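You operate a simulated robot arm through the tools that you are given. There is no shell and no other tool. Be economical: measure what you need, move in short steps, check, and stop when the job is done.

You run a simulated robot arm. Do the job below in one go: nothing can be reset, and whatever is moved stays where it is left.

TASK
Close the low wall side drawer. Then take the blue band on the fitter bench and put it away on the packing bench. Then take the cream wax on the fitter bench and put it away on the shelf under the rewinder bench. Then take the teal lint roller and leave it on the fitter bench. Then put the cream rag on the far cone board. Then take the yellow round brush and leave it on the silver steel plate. Then take the small white striped sock on the cone table and put it away on the turning stand. Do these in the order given. Set down upright: blue band, cream wax.

It is judged by the outcome, as a careful person would: the job done as asked, and still so three seconds after it is handed in. It fails if anything else is knocked over, pushed out of place, dropped, spilled or broken.

THE ROBOT
A 6-joint arm with a two-finger gripper on a trunk, on a base that drives. Base frame: it is fixed to the floor where the robot stands at the start and does not move with it; the origin is under the middle of the robot, x ahead of it, y to its left, z up. Lengths are in mm, angles in rad, forces in N, time in s.
With the tool pointing down near the work surface it reaches from about 280 to 820 mm from the robot's upright axis, wherever it stands. Its first joint turns from -2.897 to 2.897 rad. Places, roughly: blue band (8x4x6 cm) [900, -300, 900]; cream rag (8x6x6 cm) [2100, -2700, 800]; cream wax (6x4x8 cm) [1200, -200, 900]; far cone board [-500, 400, 1100]; fitter bench [900, -500, 900]; low wall side drawer [700, -100, 700]; packing bench [-3800, -1400, 800]; shelf under the rewinder bench [-500, -2300, 300]; small white striped sock (23x6x3 cm) [-1200, -100, 600]; steel plate (11x9x2 cm) [1900, -1300, 900]; teal lint roller (19x6x6 cm) [1900, -1000, 900]; turning stand [-4200, 2800, 800]; yellow round brush (6x6x8 cm) [2300, -2800, 800]. Payload 2.45 kg.
The TCP is the grasp point between the finger pads, 26 mm short of the fingertips. In the tool frame z runs along the fingers and y along their closing line. Largest opening 96 mm; the body of the gripper starts 69 mm behind the TCP.
Orientation is that of the tool frame in the base frame, as [roll, pitch, yaw] about the fixed x, y, z axes, in that order (R = Rz(yaw) Ry(pitch) Rx(roll)). With the fingers straight down and closing along the base's y, the tool's x points along the base's -x, its y along +y and its z along -z.

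THE INTERFACE
- The arm moves only by the tool nudge_tool. Its argument "increments" is a list of rows, each an object (a shift or turn left out is 0, a gripper value left out holds the last) with "fingers": the finger opening in mm, from 0 to 96; "offset": the shift along the tool's x, y, z in mm, a list of three; "rot": the turn, a rotation vector about the tool's x, y, z in rad, a list of three. In form: [{"fingers": fingers, "offset": [x, y, z], "rot": [rx, ry, rz]}, ...]. A call has 1 to 10 rows; each row shifts and turns the commanded pose from where the row before left it, along the tool's axes as they then stand. A row lasts 0.2 s, in which the tool goes at most 50 mm and 0.15 rad; a call with a longer step from one row to the next is refused whole, and so is a gripper value outside its range. Where a pose cannot be reached the arm comes as near as it can. A force on the tool above 40 N (or 10 N above the force at the start of the call, whichever is more), or a blocked arm, ends the call early, and 0.2 s more pass. Each finger halts on what it meets, pressing with about 33 N; the grip force reading is that of the motor and also rises with nothing between the fingers. The clock runs only during rows and for 0.2 s after the last one: add rows that do not move to give the fingers time. The reply holds the time, the measured pose of the TCP, the force on the tool along the base axes, the opening and the grip force, in the units named above and with some noise, with the torque about the TCP (base axes, N m) and any sound that the robot's microphone picked up.
- Cameras (640 x 400 px; columns grow to the right, rows downward): "scene" is now at [30.9, 146.3, 1103.1]; the picture's right is [-0.09, -1.00, 0.00], its down [-0.62, 0.06, -0.78] and it looks along [0.78, -0.07, -0.63] (base axes); focal length 214 px, centre (320, 200). "wrist" rides on the gripper at [82, 3, -98] in the tool frame; the picture's right is [-0.04, 1.00, 0.00], its down [-0.73, -0.03, -0.68] and it looks along [-0.68, -0.03, 0.73] (tool axes); focal length 256 px, centre (320, 200). There is no depth. A picture from a camera that has moved, and an enlarged one, comes with that camera's place and axes in the base frame and with its lens. The place of the scene camera against the robot may be out by one fixed shift of up to 18 mm in any direction.
- get_image(camera): a new picture of that camera. It takes no simulated time.
- lift_body(by): slides the trunk up (or, below 0, down) by that many mm; the arm and the scene camera ride with it, the base frame stays. It gives what a move gives, with no picture.
- drive_base(legs): drives the robot by 1 to 6 legs, each [ahead, turn to the left] in mm and rad, along the robot's own axes; the way and the turn of a leg run together, so that a leg with both is an arc; at most 1500 mm and 3.142 rad a leg. The arm and the cameras ride along, it lands a little off, and it stops where it bumps. It gives what a move gives.
- aim_head(pan, tilt): turns the head with the scene camera to pan (to the left, within 2.705 rad either way) and tilt (down, from -0.506 to 1.204), counted from straight ahead of the robot. It gives what a move gives.
- inspect(camera, box): a new picture of the part [left, top, right, bottom] of that camera's present view, enlarged. It takes no simulated time.
- finish_job(): hands the job in; it is judged then, once.

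Go step by step. Nothing tells you exact positions but the pictures and the camera data: compare them with the known pose of the tool, close in by small moves and look again before you grip or let go. The budget is 196 turns and 162 pictures, counting those below and the enlarged ones. Unless the task says otherwise, let go and move clear before handing in, and close with one line.

The tools are called after ">>>" as name(argument=value, ...) on one line, values as JSON. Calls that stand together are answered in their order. nudge_tool: Moves the arm, as the interface text tells. Its arguments: {"type":"object","properties":{"increments":{"type":"array"}},"required":["increments"]} The other tools are called the same way: lift_body (by) slides the trunk up or down; drive_base (legs) drives the base; aim_head (pan, tilt) turns the head that bears the scene camera; get_image (camera) takes a picture; inspect (camera, box) takes an enlarged picture of a part of a camera's view; finish_job () hands the job in.

At the start:

```text
time_s: 0.0
tool_pos: [387.2, -229.8, 1000.8]
tool_rot: [-3.141, -0.001, -3.141]
wrist_force: [-0.1, 0.1, -0.9]
wrist_torque: [-0.02, 0.03, -0.01]
width: 96.0
grip_force: 0.0
trunk travel left (down, up): [-150.0, 0.0]
robot x, y, heading: [-1.4, 2.2, 0.001]
head pan, tilt: [-0.093, 0.677]
```

scene: 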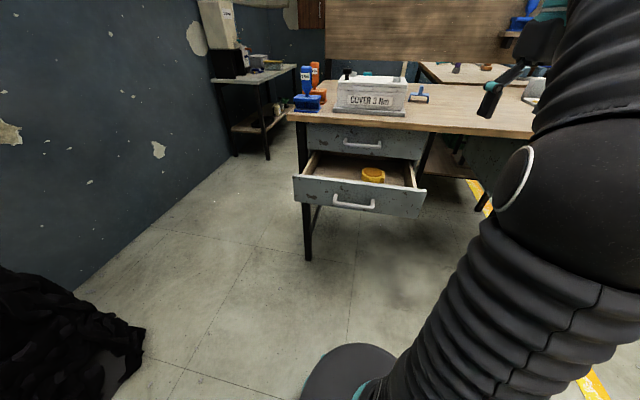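
wrist: 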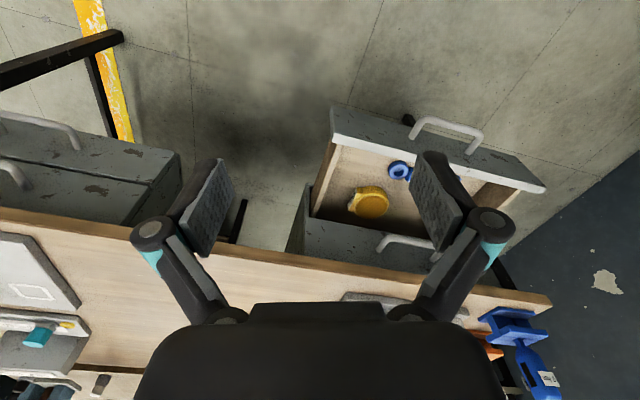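

I see the open lower drawer at the left end of the bench; its handle is about (540, -5, 665). I'll look closer at it and at the bench before moving.

>>> inspect(camera="scene", box=[280, 40, 440, 140])

>>> inspect(camera="scene", box=[270, 110, 462, 230])

>>> aim_head(pan=-0.5, tilt=0.4)

>>> get_image(camera="scene")

```text
4.00 times, centred on (360, 90) of scene
camera zoom: at [30.9, 146.3, 1103.1], right [-0.09, -1.0, 0.0], down [-0.62, 0.06, -0.78], along [0.78, -0.07, -0.63], focal length 858 px, centre (160, 640)
```

zoom: 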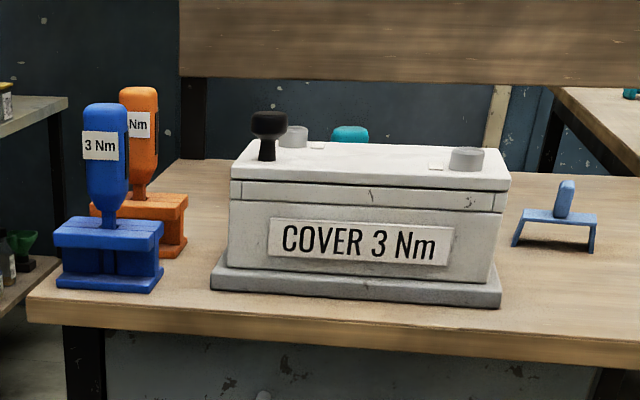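

```text
3.33 times, centred on (366, 170) of scene
camera zoom: at [30.9, 146.3, 1103.1], right [-0.09, -1.0, 0.0], down [-0.62, 0.06, -0.78], along [0.78, -0.07, -0.63], focal length 715 px, centre (167, 300)
```

zoom: 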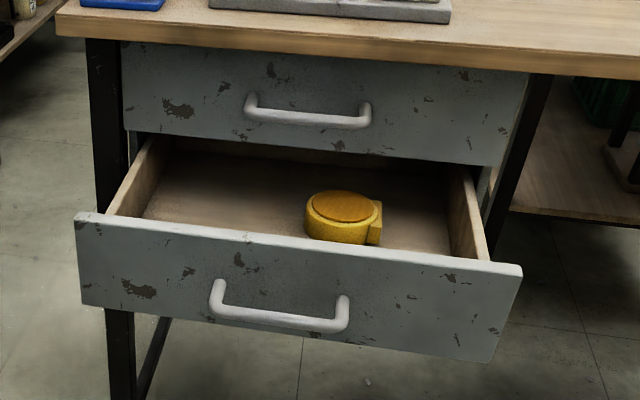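

```text
time_s: 0.9
tool_pos: [387.4, -229.5, 1000.1]
tool_rot: [-3.141, 0.0, -3.14]
wrist_force: [-0.3, -0.5, 0.1]
wrist_torque: [0.02, -0.05, 0.01]
width: 96.2
grip_force: 0.1
trunk travel left (down, up): [-150.0, 0.0]
robot x, y, heading: [0.2, -1.7, -0.001]
head pan, tilt: [-0.499, 0.4]
```

```text
157 pictures are left
camera scene: at [26.8, 109.9, 1128.0], right [-0.48, -0.88, 0.0], down [-0.34, 0.19, -0.92], along [0.81, -0.44, -0.39], focal length 214 px, centre (320, 200)
```

scene: 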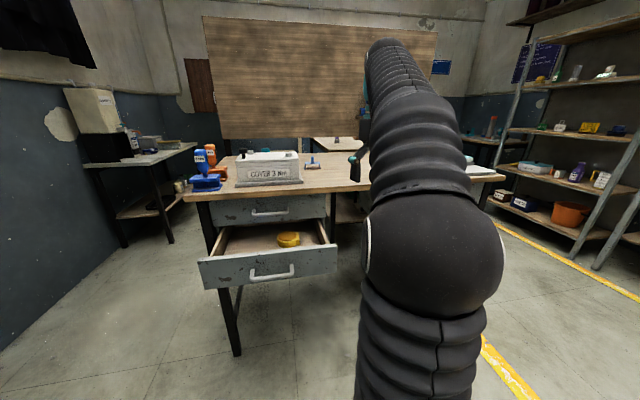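

The bench is skewed about 0.3 rad, so the drawer closes along roughly (0.955, -0.296). I'll yaw the tool, close the fingers and move in front of the drawer, staying high.

>>> nudge_tool(increments=[{"fingers": 0, "rot": [0, 0, 0.1]}, {"rot": [0, 0, 0.1]}, {"rot": [0, 0, 0.1]}, {"offset": [0, 50, 0]}, {"offset": [0, 50, 0]}, {"offset": [0, 50, 0]}, {"offset": [0, 50, 0]}, {"offset": [0, 49, 0]}])

>>> nudge_tool(increments=[{"offset": [0, 0, 45]}, {"offset": [0, 0, 45]}, {"offset": [0, 0, 45], "rot": [0, -0.13, 0]}, {"rot": [0, -0.13, 0]}, {"rot": [0, -0.13, 0]}, {"rot": [0, -0.13, 0]}, {"rot": [0, -0.13, 0]}, {"rot": [0, -0.135, 0]}])

>>> aim_head(pan=-0.1, tilt=0.7)

>>> get_image(camera="scene")

```text
time_s: 2.7
tool_pos: [460.4, 6.3, 1000.1]
tool_rot: [-3.14, -0.001, 2.841]
wrist_force: [-0.5, -0.1, -0.7]
wrist_torque: [0.05, -0.03, 0.0]
width: 0.0
grip_force: 28.3
trunk travel left (down, up): [-150.0, 0.0]
robot x, y, heading: [-4.2, 2.5, 0.004]
head pan, tilt: [-0.499, 0.4]
```

```text
time_s: 4.5
tool_pos: [460.0, 8.9, 864.0]
tool_rot: [3.14, 0.785, 2.843]
wrist_force: [-0.3, 0.6, 0.4]
wrist_torque: [0.0, 0.02, -0.01]
width: 0.0
grip_force: 28.8
trunk travel left (down, up): [-150.0, 0.0]
robot x, y, heading: [1.6, 4.4, 0.004]
head pan, tilt: [-0.499, 0.4]
```

```text
time_s: 5.3
tool_pos: [459.8, 8.7, 865.7]
tool_rot: [-3.141, 0.784, 2.841]
wrist_force: [0.3, 0.2, 0.0]
wrist_torque: [0.0, -0.02, 0.0]
width: 0.0
grip_force: 28.5
trunk travel left (down, up): [-150.0, 0.0]
robot x, y, heading: [0.1, 0.4, -0.001]
head pan, tilt: [-0.099, 0.7]
```

```text
156 pictures are left
camera scene: at [29.9, 145.8, 1101.2], right [-0.1, -0.99, 0.0], down [-0.64, 0.06, -0.77], along [0.76, -0.08, -0.64], focal length 214 px, centre (320, 200)
```

scene: 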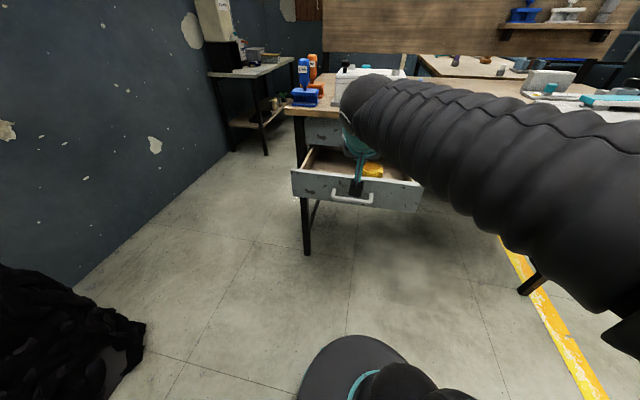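

The tool is tilted in front of the drawer. I'll lower it to about z 715, just short of the face, and check.

>>> nudge_tool(increments=[{"offset": [26.5, 0, 26.5]}, {"offset": [26.5, 0, 26.5]}, {"offset": [26.5, 0, 26.5]}, {"offset": [26.5, 0, 26.5]}, {"offset": [-20, 0, 20]}])

>>> inspect(camera="scene", box=[270, 110, 462, 230])

>>> get_image(camera="wrist")

```text
time_s: 6.5
tool_pos: [488.0, 1.7, 713.9]
tool_rot: [3.14, 0.786, 2.842]
wrist_force: [0.0, 1.0, 0.9]
wrist_torque: [0.0, 0.0, -0.02]
width: 0.0
grip_force: 28.6
trunk travel left (down, up): [-150.0, 0.0]
robot x, y, heading: [4.0, 0.4, -0.005]
head pan, tilt: [-0.099, 0.7]
```

```text
3.33 times, centred on (366, 170) of scene
camera zoom: at [29.7, 145.9, 1101.2], right [-0.1, -1.0, 0.0], down [-0.64, 0.06, -0.77], along [0.76, -0.08, -0.64], focal length 715 px, centre (167, 300)
```

zoom: 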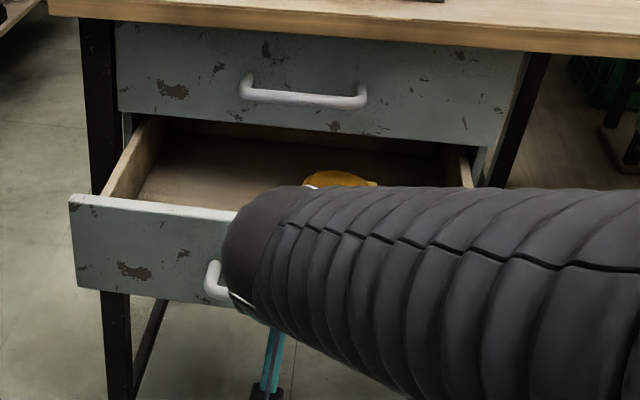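

```text
154 pictures are left
camera wrist: at [367.5, 41.0, 726.1], right [0.32, 0.95, 0.03], down [0.03, -0.04, 1.0], along [0.95, -0.32, -0.04], focal length 256 px, centre (320, 200)
```

wrist: 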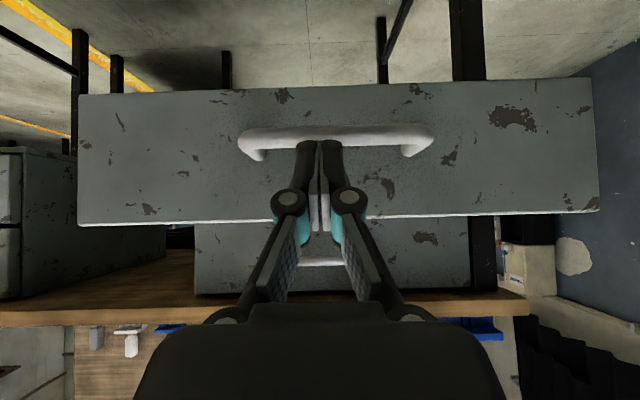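

The fingers are in front of the face at handle-bar height. I'll raise 14 mm to clear the bar, then push inward.

>>> nudge_tool(increments=[{"offset": [-10, 0, -10]}, {"offset": [-14, 0, 14]}, {"offset": [-14, 0, 14]}, {"offset": [-14, 0, 14]}, {"offset": [-14, 0, 14]}, {"offset": [-14, 0, 14]}, {"offset": [-14, 0, 14]}])

>>> get_image(camera="wrist")

```text
time_s: 8.1
tool_pos: [599.2, -33.3, 727.0]
tool_rot: [3.141, 0.784, 2.841]
wrist_force: [0.8, 0.1, 0.3]
wrist_torque: [0.0, 0.0, -0.01]
width: 0.0
grip_force: 28.5
trunk travel left (down, up): [-150.0, 0.0]
robot x, y, heading: [-0.3, -0.7, -0.002]
head pan, tilt: [-0.099, 0.7]
```

```text
153 pictures are left
camera wrist: at [479.1, 6.3, 739.7], right [0.32, 0.95, 0.03], down [0.03, -0.04, 1.0], along [0.95, -0.32, -0.04], focal length 256 px, centre (320, 200)
```

wrist: 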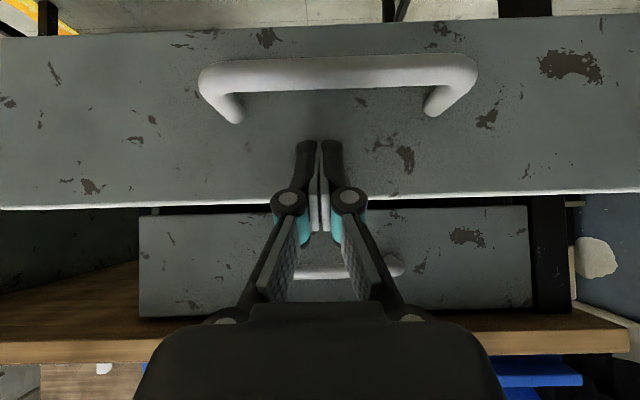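

The handle grew only slightly in view, so the drawer is already moving in. I'll keep pushing.

>>> nudge_tool(increments=[{"offset": [-14, 0, 14]}, {"offset": [-14, 0, 14]}, {"offset": [-14, 0, 14]}, {"offset": [-14, 0, 14]}])

>>> get_image(camera="wrist")

>>> get_image(camera="scene")

```text
time_s: 9.1
tool_pos: [678.1, -57.7, 728.0]
tool_rot: [-3.141, 0.785, 2.84]
wrist_force: [0.4, 0.2, 0.6]
wrist_torque: [0.02, 0.04, 0.03]
width: 0.0
grip_force: 28.4
trunk travel left (down, up): [-150.0, 0.0]
robot x, y, heading: [3.4, 0.8, 0.001]
head pan, tilt: [-0.099, 0.7]
```

```text
152 pictures are left
camera wrist: at [556.7, -18.9, 740.5], right [0.32, 0.95, 0.03], down [0.03, -0.04, 1.0], along [0.95, -0.32, -0.04], focal length 256 px, centre (320, 200)
```

wrist: 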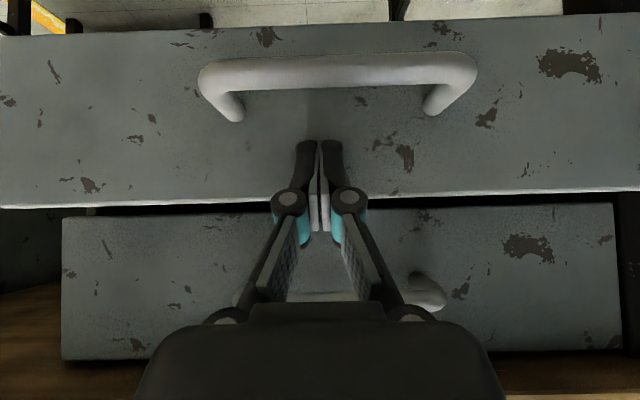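

```text
151 pictures are left
camera scene: at [29.8, 145.9, 1101.2], right [-0.1, -1.0, 0.0], down [-0.64, 0.06, -0.77], along [0.76, -0.08, -0.64], focal length 214 px, centre (320, 200)
```

scene: 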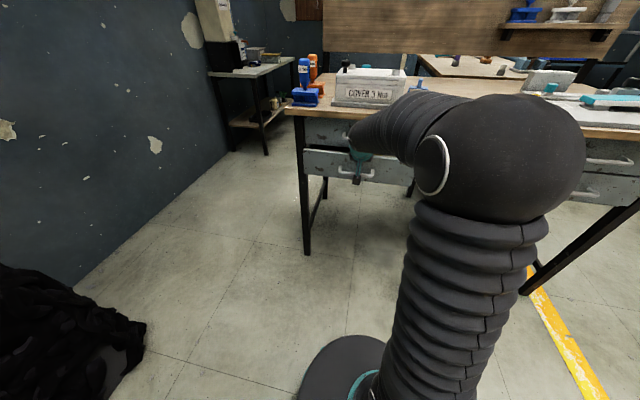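

About 30 mm are left. I'll push gently until it stops.

>>> nudge_tool(increments=[{"offset": [-7, 0, 7]}, {"offset": [-7, 0, 7]}, {"offset": [-5, 0, 5]}, {"offset": [-5, 0, 5]}, {"offset": [-5, 0, 5]}, {"offset": [-5, 0, 5]}])

>>> get_image(camera="wrist")

```text
time_s: 10.5
tool_pos: [716.7, -70.3, 729.0]
tool_rot: [-3.139, 0.778, 2.842]
wrist_force: [-21.0, 2.4, 9.0]
wrist_torque: [-0.11, -0.04, -0.14]
width: 6.2
grip_force: 28.1
trunk travel left (down, up): [-150.0, 0.0]
robot x, y, heading: [0.4, -1.7, 0.001]
head pan, tilt: [-0.099, 0.7]
stopped in row 6: the force on the tool passed its limit at 53 N (the readings are from after the stop); the commanded pose is now the measured one
```

```text
150 pictures are left
camera wrist: at [596.0, -30.2, 742.7], right [0.32, 0.95, 0.03], down [0.04, -0.04, 1.0], along [0.95, -0.32, -0.05], focal length 256 px, centre (320, 200)
```

wrist: 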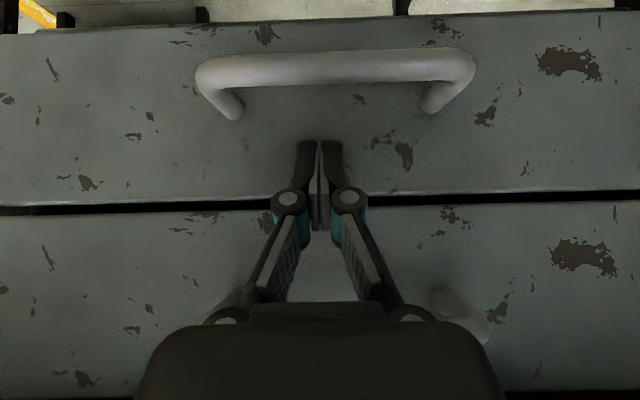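

The drawer is flush and closed. I'll back straight out, then raise and straighten the tool.

>>> nudge_tool(increments=[{"offset": [14, 0, -14]}, {"offset": [30, 0, -30]}, {"offset": [30, 0, -30]}, {"offset": [30, 0, -30]}, {"offset": [30, 0, -30]}, {"offset": [30, 0, -30]}, {"offset": [-35, 0, -35]}, {"offset": [-35, 0, -35]}, {"offset": [-35, 0, -35]}, {"offset": [-35, 0, -35]}])

>>> nudge_tool(increments=[{"offset": [-35, 0, -35]}, {"offset": [-35, 0, -35], "rot": [0, 0.13, 0], "fingers": 96}, {"rot": [0, 0.13, 0]}, {"rot": [0, 0.13, 0]}, {"rot": [0, 0.13, 0]}, {"rot": [0, 0.13, 0]}, {"rot": [0, 0.135, 0]}])

>>> get_image(camera="wrist")

>>> get_image(camera="scene")

```text
time_s: 12.7
tool_pos: [502.5, -0.1, 921.6]
tool_rot: [-3.141, 0.777, 2.843]
wrist_force: [0.4, 0.0, 0.5]
wrist_torque: [-0.02, 0.01, -0.01]
width: 0.3
grip_force: 28.4
trunk travel left (down, up): [-150.0, 0.0]
robot x, y, heading: [1.5, 1.5, 0.004]
head pan, tilt: [-0.099, 0.7]
```

```text
time_s: 14.3
tool_pos: [492.3, -2.0, 997.4]
tool_rot: [3.141, -0.005, 2.84]
wrist_force: [0.7, -1.1, 0.3]
wrist_torque: [-0.02, -0.03, -0.01]
width: 95.7
grip_force: 0.1
out of reach, approached as far as the arm can: row 7
trunk travel left (down, up): [-150.0, 0.0]
robot x, y, heading: [-1.1, 2.2, 0.001]
head pan, tilt: [-0.099, 0.7]
```

```text
149 pictures are left
camera wrist: at [415.1, 24.5, 1096.1], right [0.34, 0.94, 0.0], down [0.69, -0.25, 0.68], along [0.64, -0.23, -0.74], focal length 256 px, centre (320, 200)
```

wrist: 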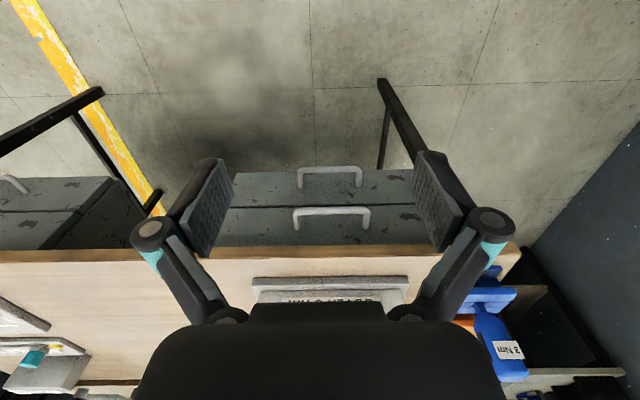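

```text
148 pictures are left
camera scene: at [29.3, 145.9, 1101.2], right [-0.1, -1.0, 0.0], down [-0.64, 0.06, -0.77], along [0.76, -0.08, -0.64], focal length 214 px, centre (320, 200)
```

scene: 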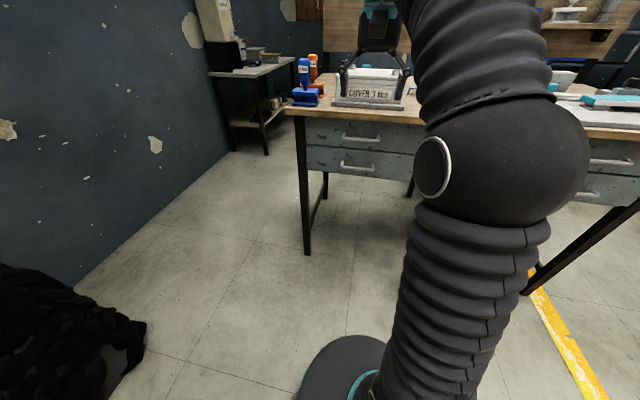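

Drawer closed; its faces are aligned. I'll retract the arm, face the bench squarely and drive nearer so I can view the band and wax.

>>> nudge_tool(increments=[{"offset": [45, 0, 0]}, {"offset": [45, 0, 0]}, {"offset": [45, 0, 0]}, {"offset": [25, 0, 0]}])

>>> drive_base(legs=[[0, -0.3], [230, 0]])

>>> aim_head(pan=-0.1, tilt=0.5)

>>> get_image(camera="scene")

>>> get_image(camera="wrist")

```text
time_s: 15.3
tool_pos: [341.3, 44.8, 999.9]
tool_rot: [-3.141, -0.009, 2.839]
wrist_force: [1.4, 0.8, -0.2]
wrist_torque: [0.02, 0.07, 0.02]
width: 95.8
grip_force: 0.1
trunk travel left (down, up): [-150.0, 0.0]
robot x, y, heading: [-1.4, 2.7, -0.001]
head pan, tilt: [-0.099, 0.7]
```

```text
time_s: 18.0
tool_pos: [554.5, -118.8, 1000.1]
tool_rot: [-3.139, -0.009, 2.552]
wrist_force: [-0.4, -0.4, 0.0]
wrist_torque: [-0.02, 0.03, 0.02]
width: 96.0
grip_force: 0.1
trunk travel left (down, up): [-150.0, 0.0]
robot x, y, heading: [212.8, -61.4, -0.286]
head pan, tilt: [-0.099, 0.7]
```

```text
time_s: 18.7
tool_pos: [556.9, -118.9, 1000.0]
tool_rot: [-3.14, -0.009, 2.551]
wrist_force: [0.8, -0.5, 0.6]
wrist_torque: [0.01, 0.01, -0.01]
width: 96.0
grip_force: 0.2
trunk travel left (down, up): [-150.0, 0.0]
robot x, y, heading: [217.8, -68.1, -0.284]
head pan, tilt: [-0.099, 0.499]
```

```text
147 pictures are left
camera scene: at [292.5, 66.3, 1118.8], right [-0.38, -0.93, 0.0], down [-0.44, 0.18, -0.88], along [0.81, -0.33, -0.48], focal length 214 px, centre (320, 200)
```

scene: 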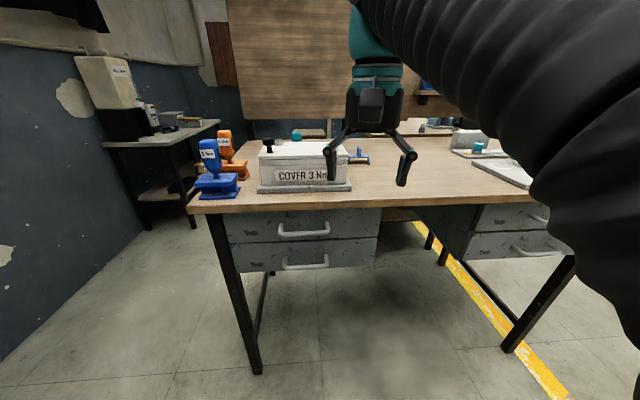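

```text
146 pictures are left
camera wrist: at [489.8, -71.6, 1099.0], right [0.59, 0.81, 0.0], down [0.6, -0.43, 0.67], along [0.54, -0.4, -0.74], focal length 256 px, centre (320, 200)
```

wrist: 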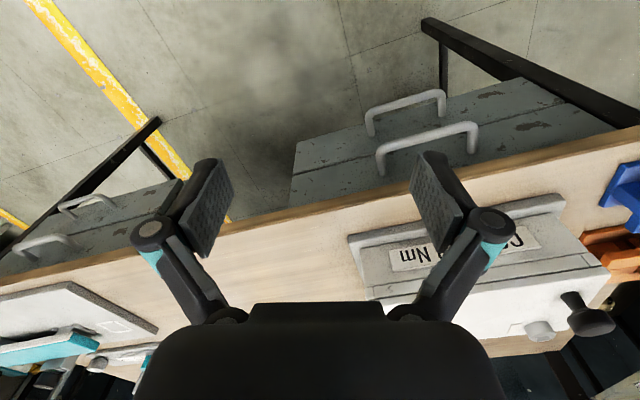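

Now at the bench, I'll zoom in on the band and on what's behind the cover box.

>>> inspect(camera="scene", box=[240, 110, 400, 210])

>>> aim_head(pan=-0.5, tilt=0.35)

>>> get_image(camera="scene")

```text
4.00 times, centred on (320, 160) of scene
camera zoom: at [292.5, 66.3, 1118.8], right [-0.38, -0.93, 0.0], down [-0.44, 0.18, -0.88], along [0.81, -0.33, -0.48], focal length 858 px, centre (320, 360)
```

zoom: 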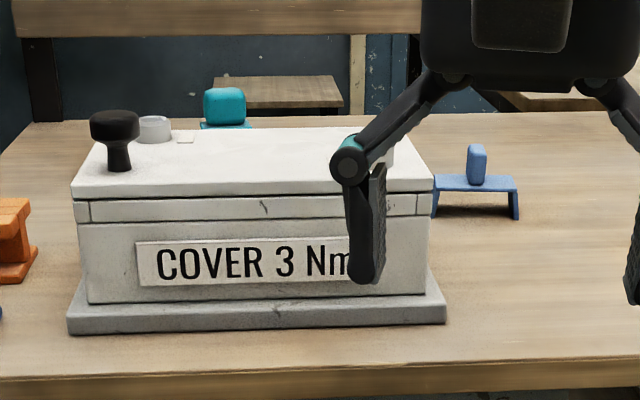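

```text
time_s: 19.6
tool_pos: [555.6, -117.5, 999.5]
tool_rot: [-3.141, -0.008, 2.552]
wrist_force: [0.4, 0.5, 0.4]
wrist_torque: [0.01, 0.02, 0.0]
width: 95.9
grip_force: 0.0
trunk travel left (down, up): [-150.0, 0.0]
robot x, y, heading: [218.1, -64.8, -0.292]
head pan, tilt: [-0.499, 0.351]
```

```text
144 pictures are left
camera scene: at [274.0, 34.8, 1132.5], right [-0.71, -0.71, 0.0], down [-0.24, 0.24, -0.94], along [0.66, -0.66, -0.34], focal length 214 px, centre (320, 200)
```

scene: 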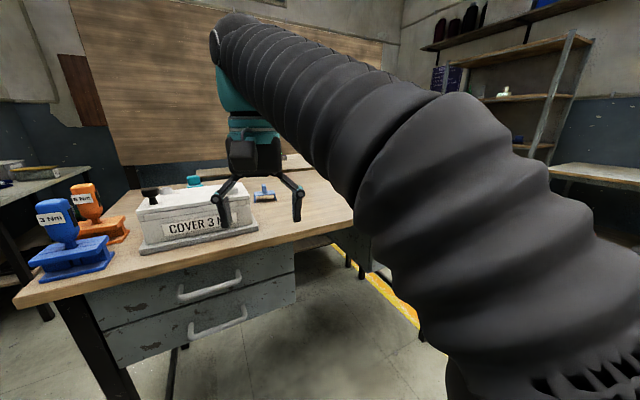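

The blue band sits at about (894, -324), to the right of and behind the cover box. I'll align the tool with the bench, shift right, then go forward over the band to view it from the wrist.

>>> nudge_tool(increments=[{"rot": [0, 0, -0.145]}, {"rot": [0, 0, -0.145]}, {"offset": [0, -49, 0]}, {"offset": [0, -48, 0]}, {"offset": [-45, 0, 0]}, {"offset": [-45, 0, 0]}, {"offset": [-45, 0, 0]}, {"offset": [-45, 0, 0]}])

>>> get_image(camera="wrist")

```text
time_s: 21.4
tool_pos: [697.9, -261.4, 988.2]
tool_rot: [3.139, -0.004, 2.844]
wrist_force: [-0.4, -0.6, 0.3]
wrist_torque: [-0.06, -0.1, 0.04]
width: 95.6
grip_force: 0.0
out of reach, approached as far as the arm can: row 8
trunk travel left (down, up): [-150.0, 0.0]
robot x, y, heading: [217.3, -63.4, -0.287]
head pan, tilt: [-0.499, 0.351]
```

```text
143 pictures are left
camera wrist: at [621.6, -235.7, 1087.0], right [0.33, 0.94, 0.0], down [0.69, -0.25, 0.68], along [0.64, -0.23, -0.74], focal length 256 px, centre (320, 200)
```

wrist: 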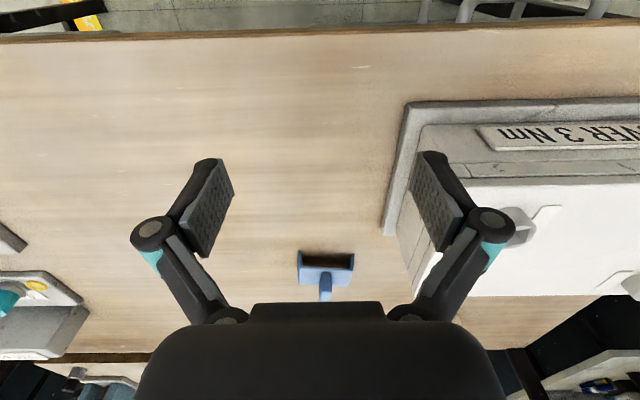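

The band is near (915, -334), a bit far to reach with height to spare. I'll check the room in front of the base before driving closer.

>>> aim_head(pan=0.3, tilt=1.15)

>>> get_image(camera="scene")

```text
time_s: 22.5
tool_pos: [698.7, -261.6, 988.1]
tool_rot: [3.14, -0.005, 2.841]
wrist_force: [-0.1, 0.5, -1.1]
wrist_torque: [0.02, 0.02, 0.01]
width: 96.0
grip_force: 0.0
trunk travel left (down, up): [-150.0, 0.0]
robot x, y, heading: [216.4, -62.7, -0.282]
head pan, tilt: [0.3, 1.15]
```

```text
142 pictures are left
camera scene: at [267.9, 101.3, 1068.1], right [0.01, -1.0, 0.0], down [-0.91, -0.01, -0.41], along [0.41, 0.0, -0.91], focal length 214 px, centre (320, 200)
```

scene: 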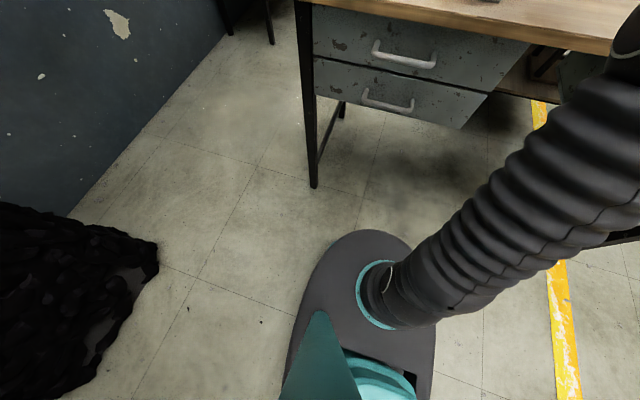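

There is clear room ahead of the base. I'll narrow the fingers, shift slightly away from the box and drive 100 mm forward.

>>> nudge_tool(increments=[{"offset": [30, -15, 0], "fingers": 60}, {"offset": [0, 0, 0]}])

>>> drive_base(legs=[[100, 0]])

>>> get_image(camera="wrist")

>>> aim_head(pan=-0.2, tilt=0.6)

>>> get_image(camera="scene")

```text
time_s: 23.1
tool_pos: [664.3, -268.2, 987.5]
tool_rot: [3.142, -0.009, 2.84]
wrist_force: [-0.7, 0.2, 0.5]
wrist_torque: [-0.02, -0.04, 0.0]
width: 60.1
grip_force: 0.0
trunk travel left (down, up): [-150.0, 0.0]
robot x, y, heading: [217.9, -63.5, -0.288]
head pan, tilt: [0.3, 1.15]
```

```text
time_s: 24.3
tool_pos: [761.8, -298.7, 986.9]
tool_rot: [3.14, -0.01, 2.84]
wrist_force: [-0.4, -0.1, 0.1]
wrist_torque: [-0.03, 0.01, -0.03]
width: 59.9
grip_force: 0.1
trunk travel left (down, up): [-150.0, 0.0]
robot x, y, heading: [316.9, -90.6, -0.285]
head pan, tilt: [0.3, 1.15]
```

```text
141 pictures are left
camera wrist: at [684.9, -271.8, 1086.2], right [0.34, 0.94, 0.0], down [0.7, -0.25, 0.67], along [0.63, -0.23, -0.74], focal length 256 px, centre (320, 200)
```

wrist: 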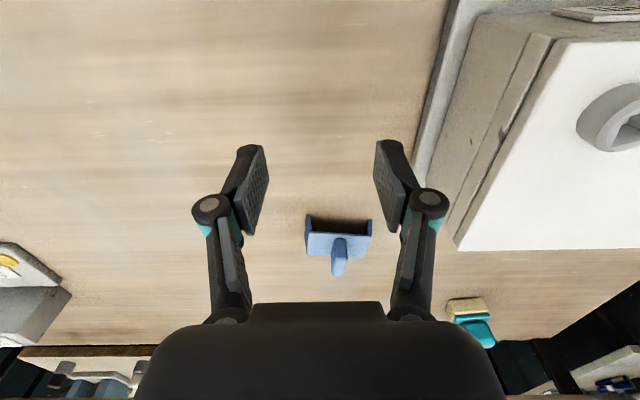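

```text
time_s: 25.2
tool_pos: [761.1, -298.5, 987.4]
tool_rot: [3.141, -0.008, 2.839]
wrist_force: [0.2, 0.1, 0.4]
wrist_torque: [0.0, 0.0, 0.03]
width: 60.1
grip_force: 0.2
trunk travel left (down, up): [-150.0, 0.0]
robot x, y, heading: [314.7, -90.8, -0.291]
head pan, tilt: [-0.201, 0.6]
```

```text
140 pictures are left
camera scene: at [383.3, 30.3, 1109.7], right [-0.47, -0.88, 0.0], down [-0.5, 0.27, -0.82], along [0.73, -0.39, -0.57], focal length 214 px, centre (320, 200)
```

scene: 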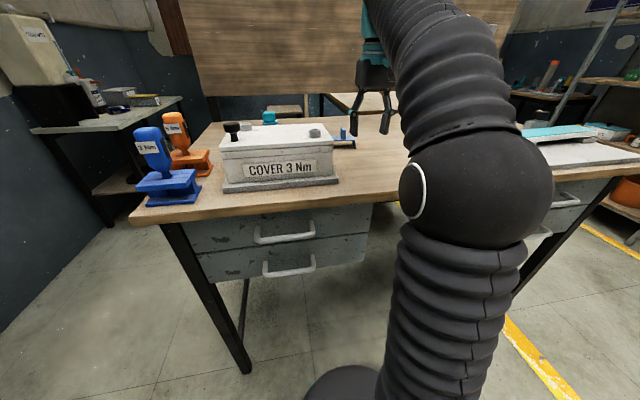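

The band's plate is centred near (916, -333) and its knob stands up in the middle. The cream block with the teal top behind the box is the wax, near (1177, -181). I'll move most of the way over the band and check.

>>> nudge_tool(increments=[{"offset": [-40, 7, 3]}, {"offset": [-40, 6, 3]}, {"offset": [-40, 0, 4]}, {"offset": [0, 0, 0]}])

>>> get_image(camera="wrist")

```text
time_s: 26.2
tool_pos: [868.1, -317.5, 953.7]
tool_rot: [-3.141, -0.005, 2.837]
wrist_force: [0.7, -0.5, 1.1]
wrist_torque: [0.0, 0.0, 0.0]
width: 60.0
grip_force: 0.0
out of reach, approached as far as the arm can: row 2, 3
trunk travel left (down, up): [-150.0, 0.0]
robot x, y, heading: [311.0, -91.8, -0.291]
head pan, tilt: [-0.201, 0.6]
```

```text
139 pictures are left
camera wrist: at [791.7, -290.9, 1051.6], right [0.34, 0.94, 0.0], down [0.69, -0.25, 0.68], along [0.64, -0.23, -0.74], focal length 256 px, centre (320, 200)
```

wrist: 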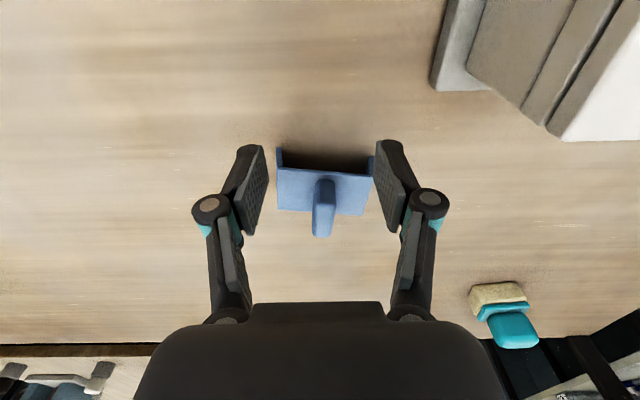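

At this reach the arm can't get higher, but I can straddle the knob from the front. I'll zoom in to measure the band.

>>> inspect(camera="wrist", box=[240, 130, 400, 250])

>>> aim_head(pan=0.05, tilt=0.45)

>>> inspect(camera="scene", box=[300, 100, 460, 200])

```text
3.33 times, centred on (320, 190) of wrist
camera zoom: at [791.7, -290.9, 1051.6], right [0.34, 0.94, 0.0], down [0.69, -0.25, 0.68], along [0.64, -0.23, -0.74], focal length 853 px, centre (320, 233)
```

zoom: 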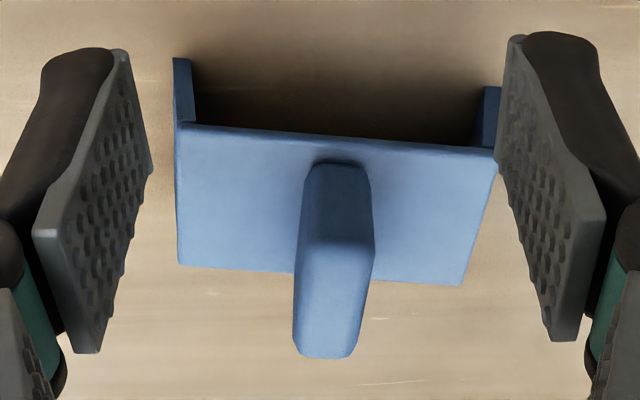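

```text
time_s: 27.0
tool_pos: [868.1, -318.5, 952.7]
tool_rot: [-3.141, -0.006, 2.841]
wrist_force: [-0.2, -0.2, -0.6]
wrist_torque: [0.01, 0.0, -0.02]
width: 59.9
grip_force: 0.0
trunk travel left (down, up): [-150.0, 0.0]
robot x, y, heading: [314.0, -95.0, -0.289]
head pan, tilt: [0.051, 0.45]
```

```text
4.00 times, centred on (380, 150) of scene
camera zoom: at [394.7, 50.0, 1123.3], right [-0.24, -0.97, 0.0], down [-0.42, 0.1, -0.9], along [0.87, -0.21, -0.44], focal length 858 px, centre (80, 400)
```

zoom: 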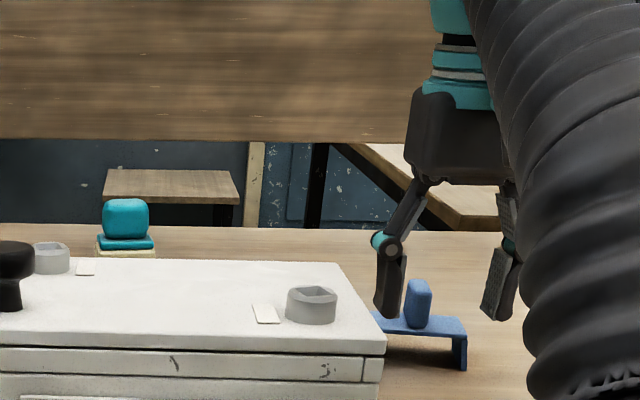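

The knob is centred near (915, -331), its top is near z 930 and the plate near z 905. I'll lower to z 938, then slide forward with the fingers straddling the knob.

>>> nudge_tool(increments=[{"rot": [0, 0, 0.08], "offset": [0, 2, 0]}, {"offset": [0, 0, 15]}, {"offset": [-24, 3, 0]}, {"offset": [-24, 2, 0]}, {"offset": [0, 0, 0]}])

>>> get_image(camera="wrist")

>>> inspect(camera="scene", box=[300, 100, 460, 200])

```text
time_s: 28.2
tool_pos: [905.9, -323.0, 929.6]
tool_rot: [-3.141, 0.0, 2.759]
wrist_force: [0.0, 0.3, 13.8]
wrist_torque: [-0.14, 0.03, 0.0]
width: 58.4
grip_force: 0.0
out of reach, approached as far as the arm can: row 4
trunk travel left (down, up): [-150.0, 0.0]
robot x, y, heading: [311.6, -94.8, -0.288]
head pan, tilt: [0.051, 0.45]
```

```text
136 pictures are left
camera wrist: at [831.2, -290.6, 1028.5], right [0.41, 0.91, 0.0], down [0.67, -0.3, 0.68], along [0.62, -0.28, -0.73], focal length 256 px, centre (320, 200)
```

wrist: 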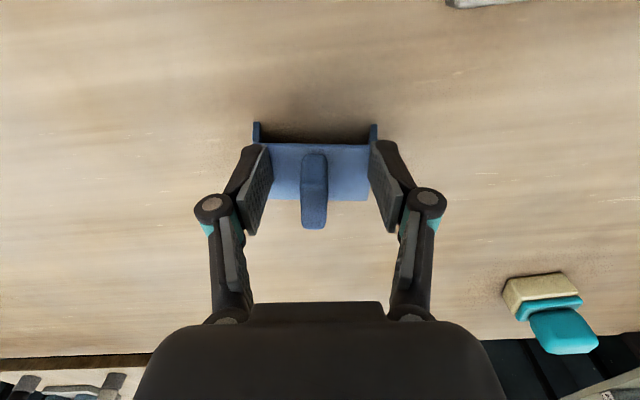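

```text
4.00 times, centred on (380, 150) of scene
camera zoom: at [393.6, 50.4, 1123.7], right [-0.24, -0.97, 0.0], down [-0.42, 0.1, -0.9], along [0.87, -0.21, -0.43], focal length 858 px, centre (80, 400)
```

zoom: 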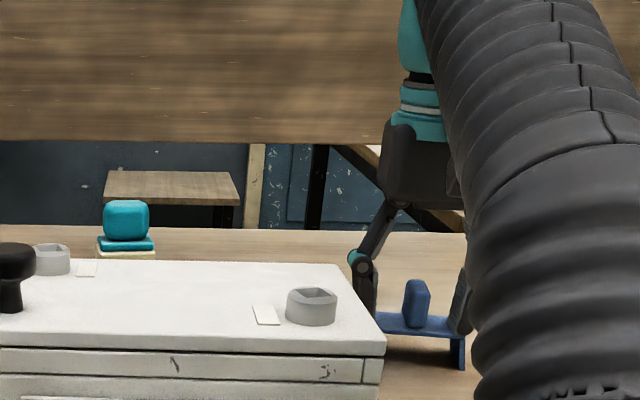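

The fingertips are touching the plate (14 N up). I'll lift a few mm before closing on the knob.

>>> nudge_tool(increments=[{"offset": [3, -3, -6]}, {"offset": [0, 0, 0]}])

```text
time_s: 28.8
tool_pos: [901.7, -326.1, 929.7]
tool_rot: [3.141, -0.008, 2.76]
wrist_force: [0.6, 0.6, 0.2]
wrist_torque: [-0.02, -0.02, 0.01]
width: 59.9
grip_force: 0.0
trunk travel left (down, up): [-150.0, 0.0]
robot x, y, heading: [311.1, -91.7, -0.289]
head pan, tilt: [0.051, 0.45]
```

Contact is relieved. I'll close on the knob.

>>> nudge_tool(increments=[{"fingers": 30}, {"fingers": 5}, {"fingers": 5}, {"fingers": 5}])

>>> inspect(camera="wrist", box=[200, 100, 440, 250])

```text
time_s: 29.8
tool_pos: [900.0, -324.6, 934.0]
tool_rot: [3.141, 0.0, 2.758]
wrist_force: [1.6, -2.2, 33.6]
wrist_torque: [-0.19, -0.33, -0.3]
width: 13.0
grip_force: 33.0
trunk travel left (down, up): [-150.0, 0.0]
robot x, y, heading: [310.3, -94.2, -0.287]
head pan, tilt: [0.051, 0.45]
```

```text
2.67 times, centred on (320, 175) of wrist
camera zoom: at [825.2, -292.0, 1032.0], right [0.41, 0.91, 0.0], down [0.67, -0.3, 0.68], along [0.62, -0.28, -0.73], focal length 683 px, centre (320, 267)
```

zoom: 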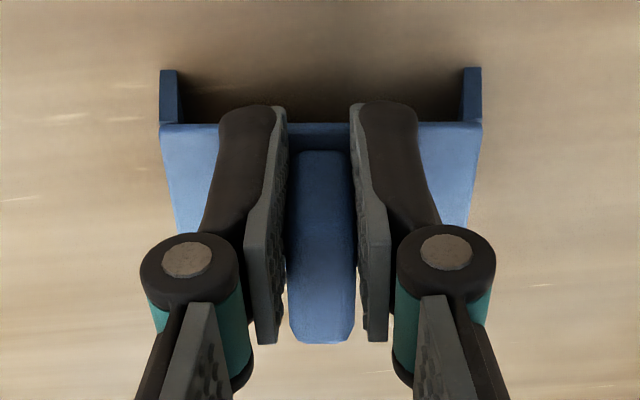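

Gripped at 13 mm. I'll lift while drawing back toward the robot.

>>> nudge_tool(increments=[{"offset": [4, 0, -8]}, {"offset": [15, 0, -10]}, {"offset": [15, 0, -10]}, {"offset": [20, 0, -10]}, {"offset": [30, 0, -10]}, {"offset": [40, 0, -5]}])

>>> get_image(camera="wrist")

>>> inspect(camera="scene", box=[270, 80, 494, 220])

```text
time_s: 31.2
tool_pos: [786.4, -275.3, 975.8]
tool_rot: [3.141, -0.01, 2.761]
wrist_force: [1.1, -1.0, -0.9]
wrist_torque: [0.05, 0.08, 0.03]
width: 12.9
grip_force: 32.8
out of reach, approached as far as the arm can: row 1
trunk travel left (down, up): [-150.0, 0.0]
robot x, y, heading: [315.6, -92.8, -0.289]
head pan, tilt: [0.051, 0.45]
```

```text
133 pictures are left
camera wrist: at [713.1, -242.9, 1075.9], right [0.41, 0.91, 0.0], down [0.68, -0.3, 0.67], along [0.61, -0.28, -0.74], focal length 256 px, centre (320, 200)
```

wrist: 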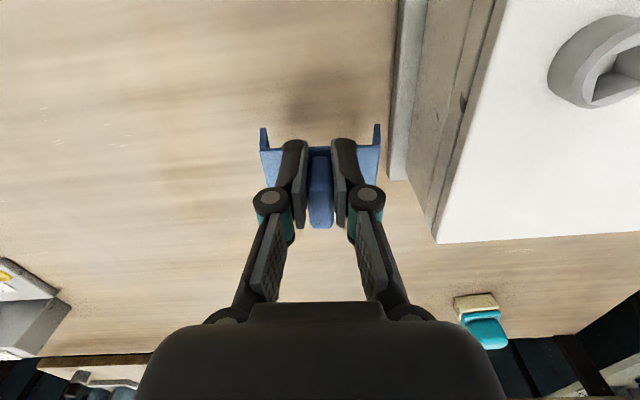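

```text
2.86 times, centred on (382, 150) of scene
camera zoom: at [395.2, 49.8, 1123.3], right [-0.24, -0.97, 0.0], down [-0.42, 0.1, -0.9], along [0.87, -0.21, -0.44], focal length 613 px, centre (143, 343)
```

zoom: 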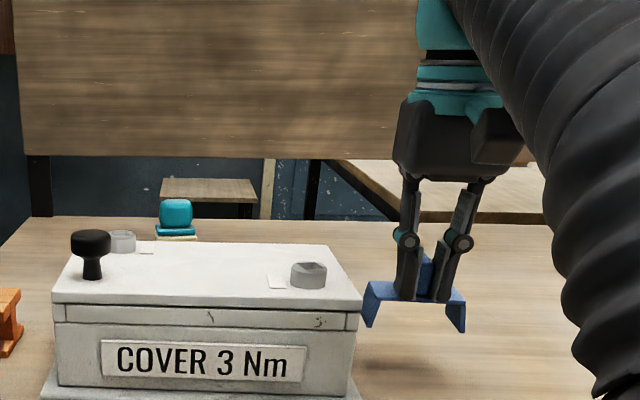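

The band is held and clear of the bench. I'll shift away from the box, draw the arm in, back off from the bench and look toward the packing bench.

>>> nudge_tool(increments=[{"offset": [10, -30, 0]}, {"offset": [45, 0, -5]}, {"offset": [45, 0, -5]}, {"offset": [35, 0, 0]}, {"offset": [15, 0, 0]}])

>>> drive_base(legs=[[-400, 0]])

>>> aim_head(pan=2.6, tilt=0.3)

>>> get_image(camera="scene")

>>> aim_head(pan=-2.5, tilt=0.3)

>>> get_image(camera="scene")

```text
time_s: 32.4
tool_pos: [632.9, -248.8, 989.1]
tool_rot: [3.142, -0.01, 2.758]
wrist_force: [0.7, 0.6, -0.2]
wrist_torque: [0.02, 0.05, 0.01]
width: 12.6
grip_force: 32.7
trunk travel left (down, up): [-150.0, 0.0]
robot x, y, heading: [309.4, -93.2, -0.289]
head pan, tilt: [0.051, 0.45]
```

```text
time_s: 34.9
tool_pos: [248.8, -134.4, 987.5]
tool_rot: [-3.141, -0.01, 2.759]
wrist_force: [-0.3, -0.1, -0.4]
wrist_torque: [0.04, -0.01, -0.04]
width: 12.6
grip_force: 32.9
trunk travel left (down, up): [-150.0, 0.0]
robot x, y, heading: [-70.0, 21.3, -0.289]
head pan, tilt: [0.051, 0.45]
```

```text
time_s: 37.2
tool_pos: [249.2, -134.0, 988.9]
tool_rot: [3.141, -0.009, 2.759]
wrist_force: [-0.3, -0.1, -1.1]
wrist_torque: [0.02, 0.0, 0.0]
width: 12.8
grip_force: 33.1
trunk travel left (down, up): [-150.0, 0.0]
robot x, y, heading: [-72.8, 21.7, -0.292]
head pan, tilt: [2.601, 0.3]
```

```text
131 pictures are left
camera scene: at [-143.2, 255.8, 1137.3], right [0.74, 0.67, 0.0], down [0.2, -0.22, -0.96], along [-0.64, 0.71, -0.3], focal length 214 px, centre (320, 200)
```

scene: 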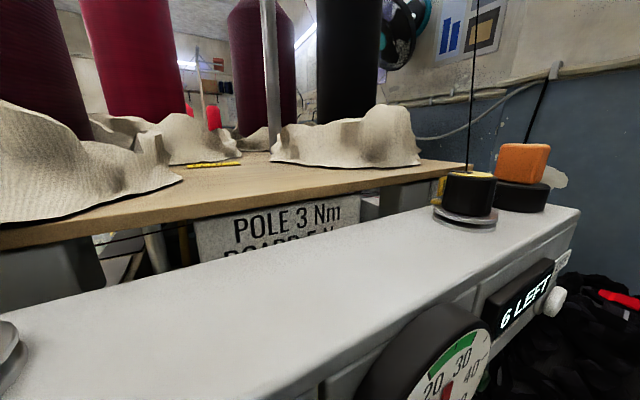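

```text
time_s: 41.2
tool_pos: [248.4, -134.7, 988.5]
tool_rot: [3.141, -0.008, 2.759]
wrist_force: [0.0, 0.6, 0.1]
wrist_torque: [0.0, 0.0, 0.03]
width: 12.8
grip_force: 32.8
trunk travel left (down, up): [-150.0, 0.0]
robot x, y, heading: [-70.0, 21.4, -0.29]
head pan, tilt: [-2.499, 0.3]
```

```text
130 pictures are left
camera scene: at [-167.8, 154.5, 1137.3], right [-0.35, 0.94, 0.0], down [0.28, 0.1, -0.96], along [-0.9, -0.33, -0.3], focal length 214 px, centre (320, 200)
```

scene: 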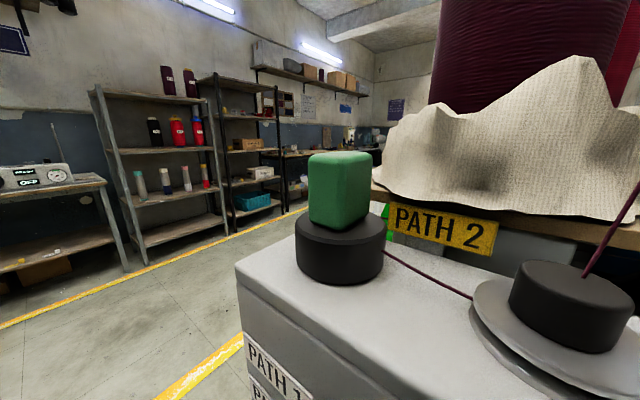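

A machine with cones stands right behind me on the left. The open aisle is to the right; I'll look there.

>>> aim_head(pan=-1.9, tilt=0.45)

>>> get_image(camera="scene")

>>> aim_head(pan=-2.5, tilt=0.85)

>>> get_image(camera="scene")

>>> aim_head(pan=-1.2, tilt=0.5)

>>> get_image(camera="scene")

```text
time_s: 42.2
tool_pos: [248.5, -134.2, 988.4]
tool_rot: [-3.141, -0.01, 2.76]
wrist_force: [-0.4, 0.3, -0.2]
wrist_torque: [0.02, -0.01, -0.01]
width: 12.7
grip_force: 32.4
trunk travel left (down, up): [-150.0, 0.0]
robot x, y, heading: [-75.2, 22.5, -0.29]
head pan, tilt: [-1.901, 0.45]
```

```text
129 pictures are left
camera scene: at [-133.6, 112.0, 1123.4], right [-0.81, 0.58, 0.0], down [0.25, 0.35, -0.9], along [-0.52, -0.73, -0.43], focal length 214 px, centre (320, 200)
```

scene: 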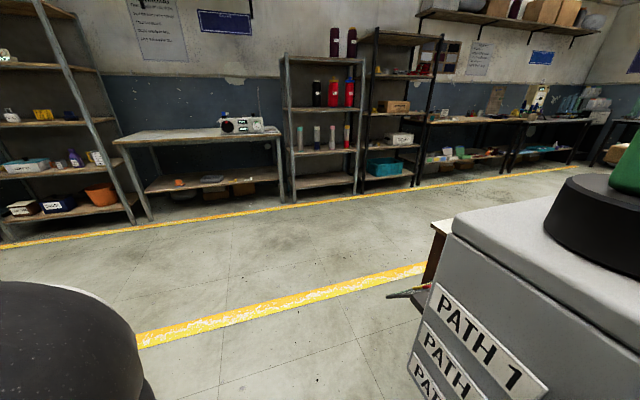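

```text
time_s: 43.2
tool_pos: [248.5, -133.1, 988.8]
tool_rot: [-3.141, -0.009, 2.757]
wrist_force: [0.6, 0.7, 0.0]
wrist_torque: [0.03, 0.01, 0.03]
width: 12.6
grip_force: 32.8
trunk travel left (down, up): [-150.0, 0.0]
robot x, y, heading: [-74.0, 20.0, -0.288]
head pan, tilt: [-2.499, 0.85]
```

```text
128 pictures are left
camera scene: at [-153.6, 159.7, 1089.0], right [-0.35, 0.94, 0.0], down [0.7, 0.26, -0.66], along [-0.62, -0.23, -0.75], focal length 214 px, centre (320, 200)
```

scene: 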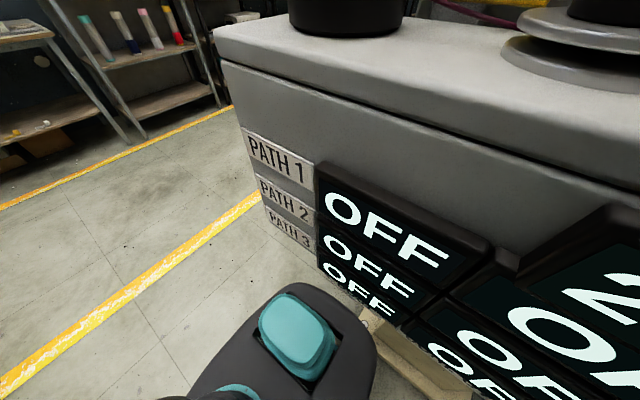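

```text
time_s: 44.7
tool_pos: [248.4, -134.7, 988.8]
tool_rot: [3.141, -0.01, 2.758]
wrist_force: [0.5, -0.5, 0.4]
wrist_torque: [-0.01, 0.0, -0.02]
width: 12.8
grip_force: 33.3
trunk travel left (down, up): [-150.0, 0.0]
robot x, y, heading: [-75.4, 21.0, -0.288]
head pan, tilt: [-1.201, 0.499]
```

```text
127 pictures are left
camera scene: at [-72.9, 96.1, 1118.9], right [-1.0, -0.08, 0.0], down [-0.04, 0.48, -0.88], along [0.07, -0.88, -0.48], focal length 214 px, centre (320, 200)
```

scene: 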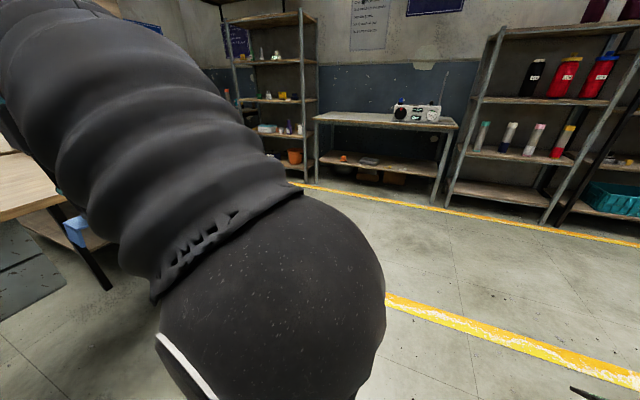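

The machine face is only about 190 mm behind me and parallel to the bench. I'll go forward a little for turning room, turn right and drive out into the aisle.

>>> drive_base(legs=[[180, 0], [0, -1.36], [900, 0]])

>>> aim_head(pan=-1.4, tilt=0.4)

>>> get_image(camera="scene")

>>> aim_head(pan=0, tilt=0.5)

>>> get_image(camera="scene")

```text
time_s: 53.8
tool_pos: [-44.3, -1262.3, 987.6]
tool_rot: [-3.141, -0.008, 1.403]
wrist_force: [0.1, 0.3, -0.9]
wrist_torque: [-0.01, 0.0, -0.01]
width: 12.8
grip_force: 33.3
trunk travel left (down, up): [-150.0, 0.0]
robot x, y, heading: [35.8, -914.0, -1.648]
head pan, tilt: [-1.201, 0.499]
```

```text
time_s: 54.5
tool_pos: [-45.0, -1261.8, 988.4]
tool_rot: [3.141, -0.009, 1.404]
wrist_force: [0.0, 0.3, -0.3]
wrist_torque: [-0.03, 0.02, 0.05]
width: 12.8
grip_force: 33.0
trunk travel left (down, up): [-150.0, 0.0]
robot x, y, heading: [39.8, -915.2, -1.643]
head pan, tilt: [-1.4, 0.4]
```

```text
126 pictures are left
camera scene: at [114.0, -878.8, 1128.0], right [-0.1, 1.0, 0.0], down [0.39, 0.04, -0.92], along [-0.92, -0.09, -0.39], focal length 214 px, centre (320, 200)
```

scene: 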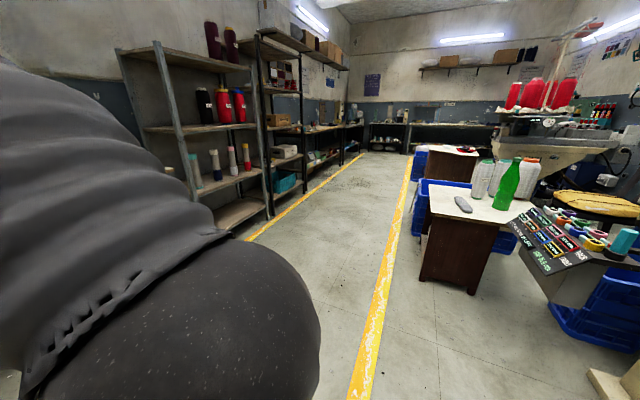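

```text
time_s: 56.0
tool_pos: [-44.9, -1262.4, 988.2]
tool_rot: [3.141, -0.009, 1.404]
wrist_force: [0.1, 0.2, 0.0]
wrist_torque: [-0.03, 0.03, 0.0]
width: 12.9
grip_force: 32.9
trunk travel left (down, up): [-150.0, 0.0]
robot x, y, heading: [38.7, -910.7, -1.646]
head pan, tilt: [0.0, 0.499]
```

```text
125 pictures are left
camera scene: at [199.4, -960.6, 1118.9], right [-1.0, 0.07, 0.0], down [0.04, 0.48, -0.88], along [-0.07, -0.88, -0.48], focal length 214 px, centre (320, 200)
```

scene: 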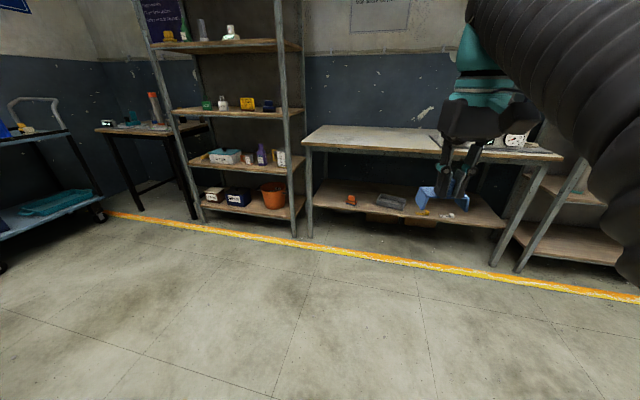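

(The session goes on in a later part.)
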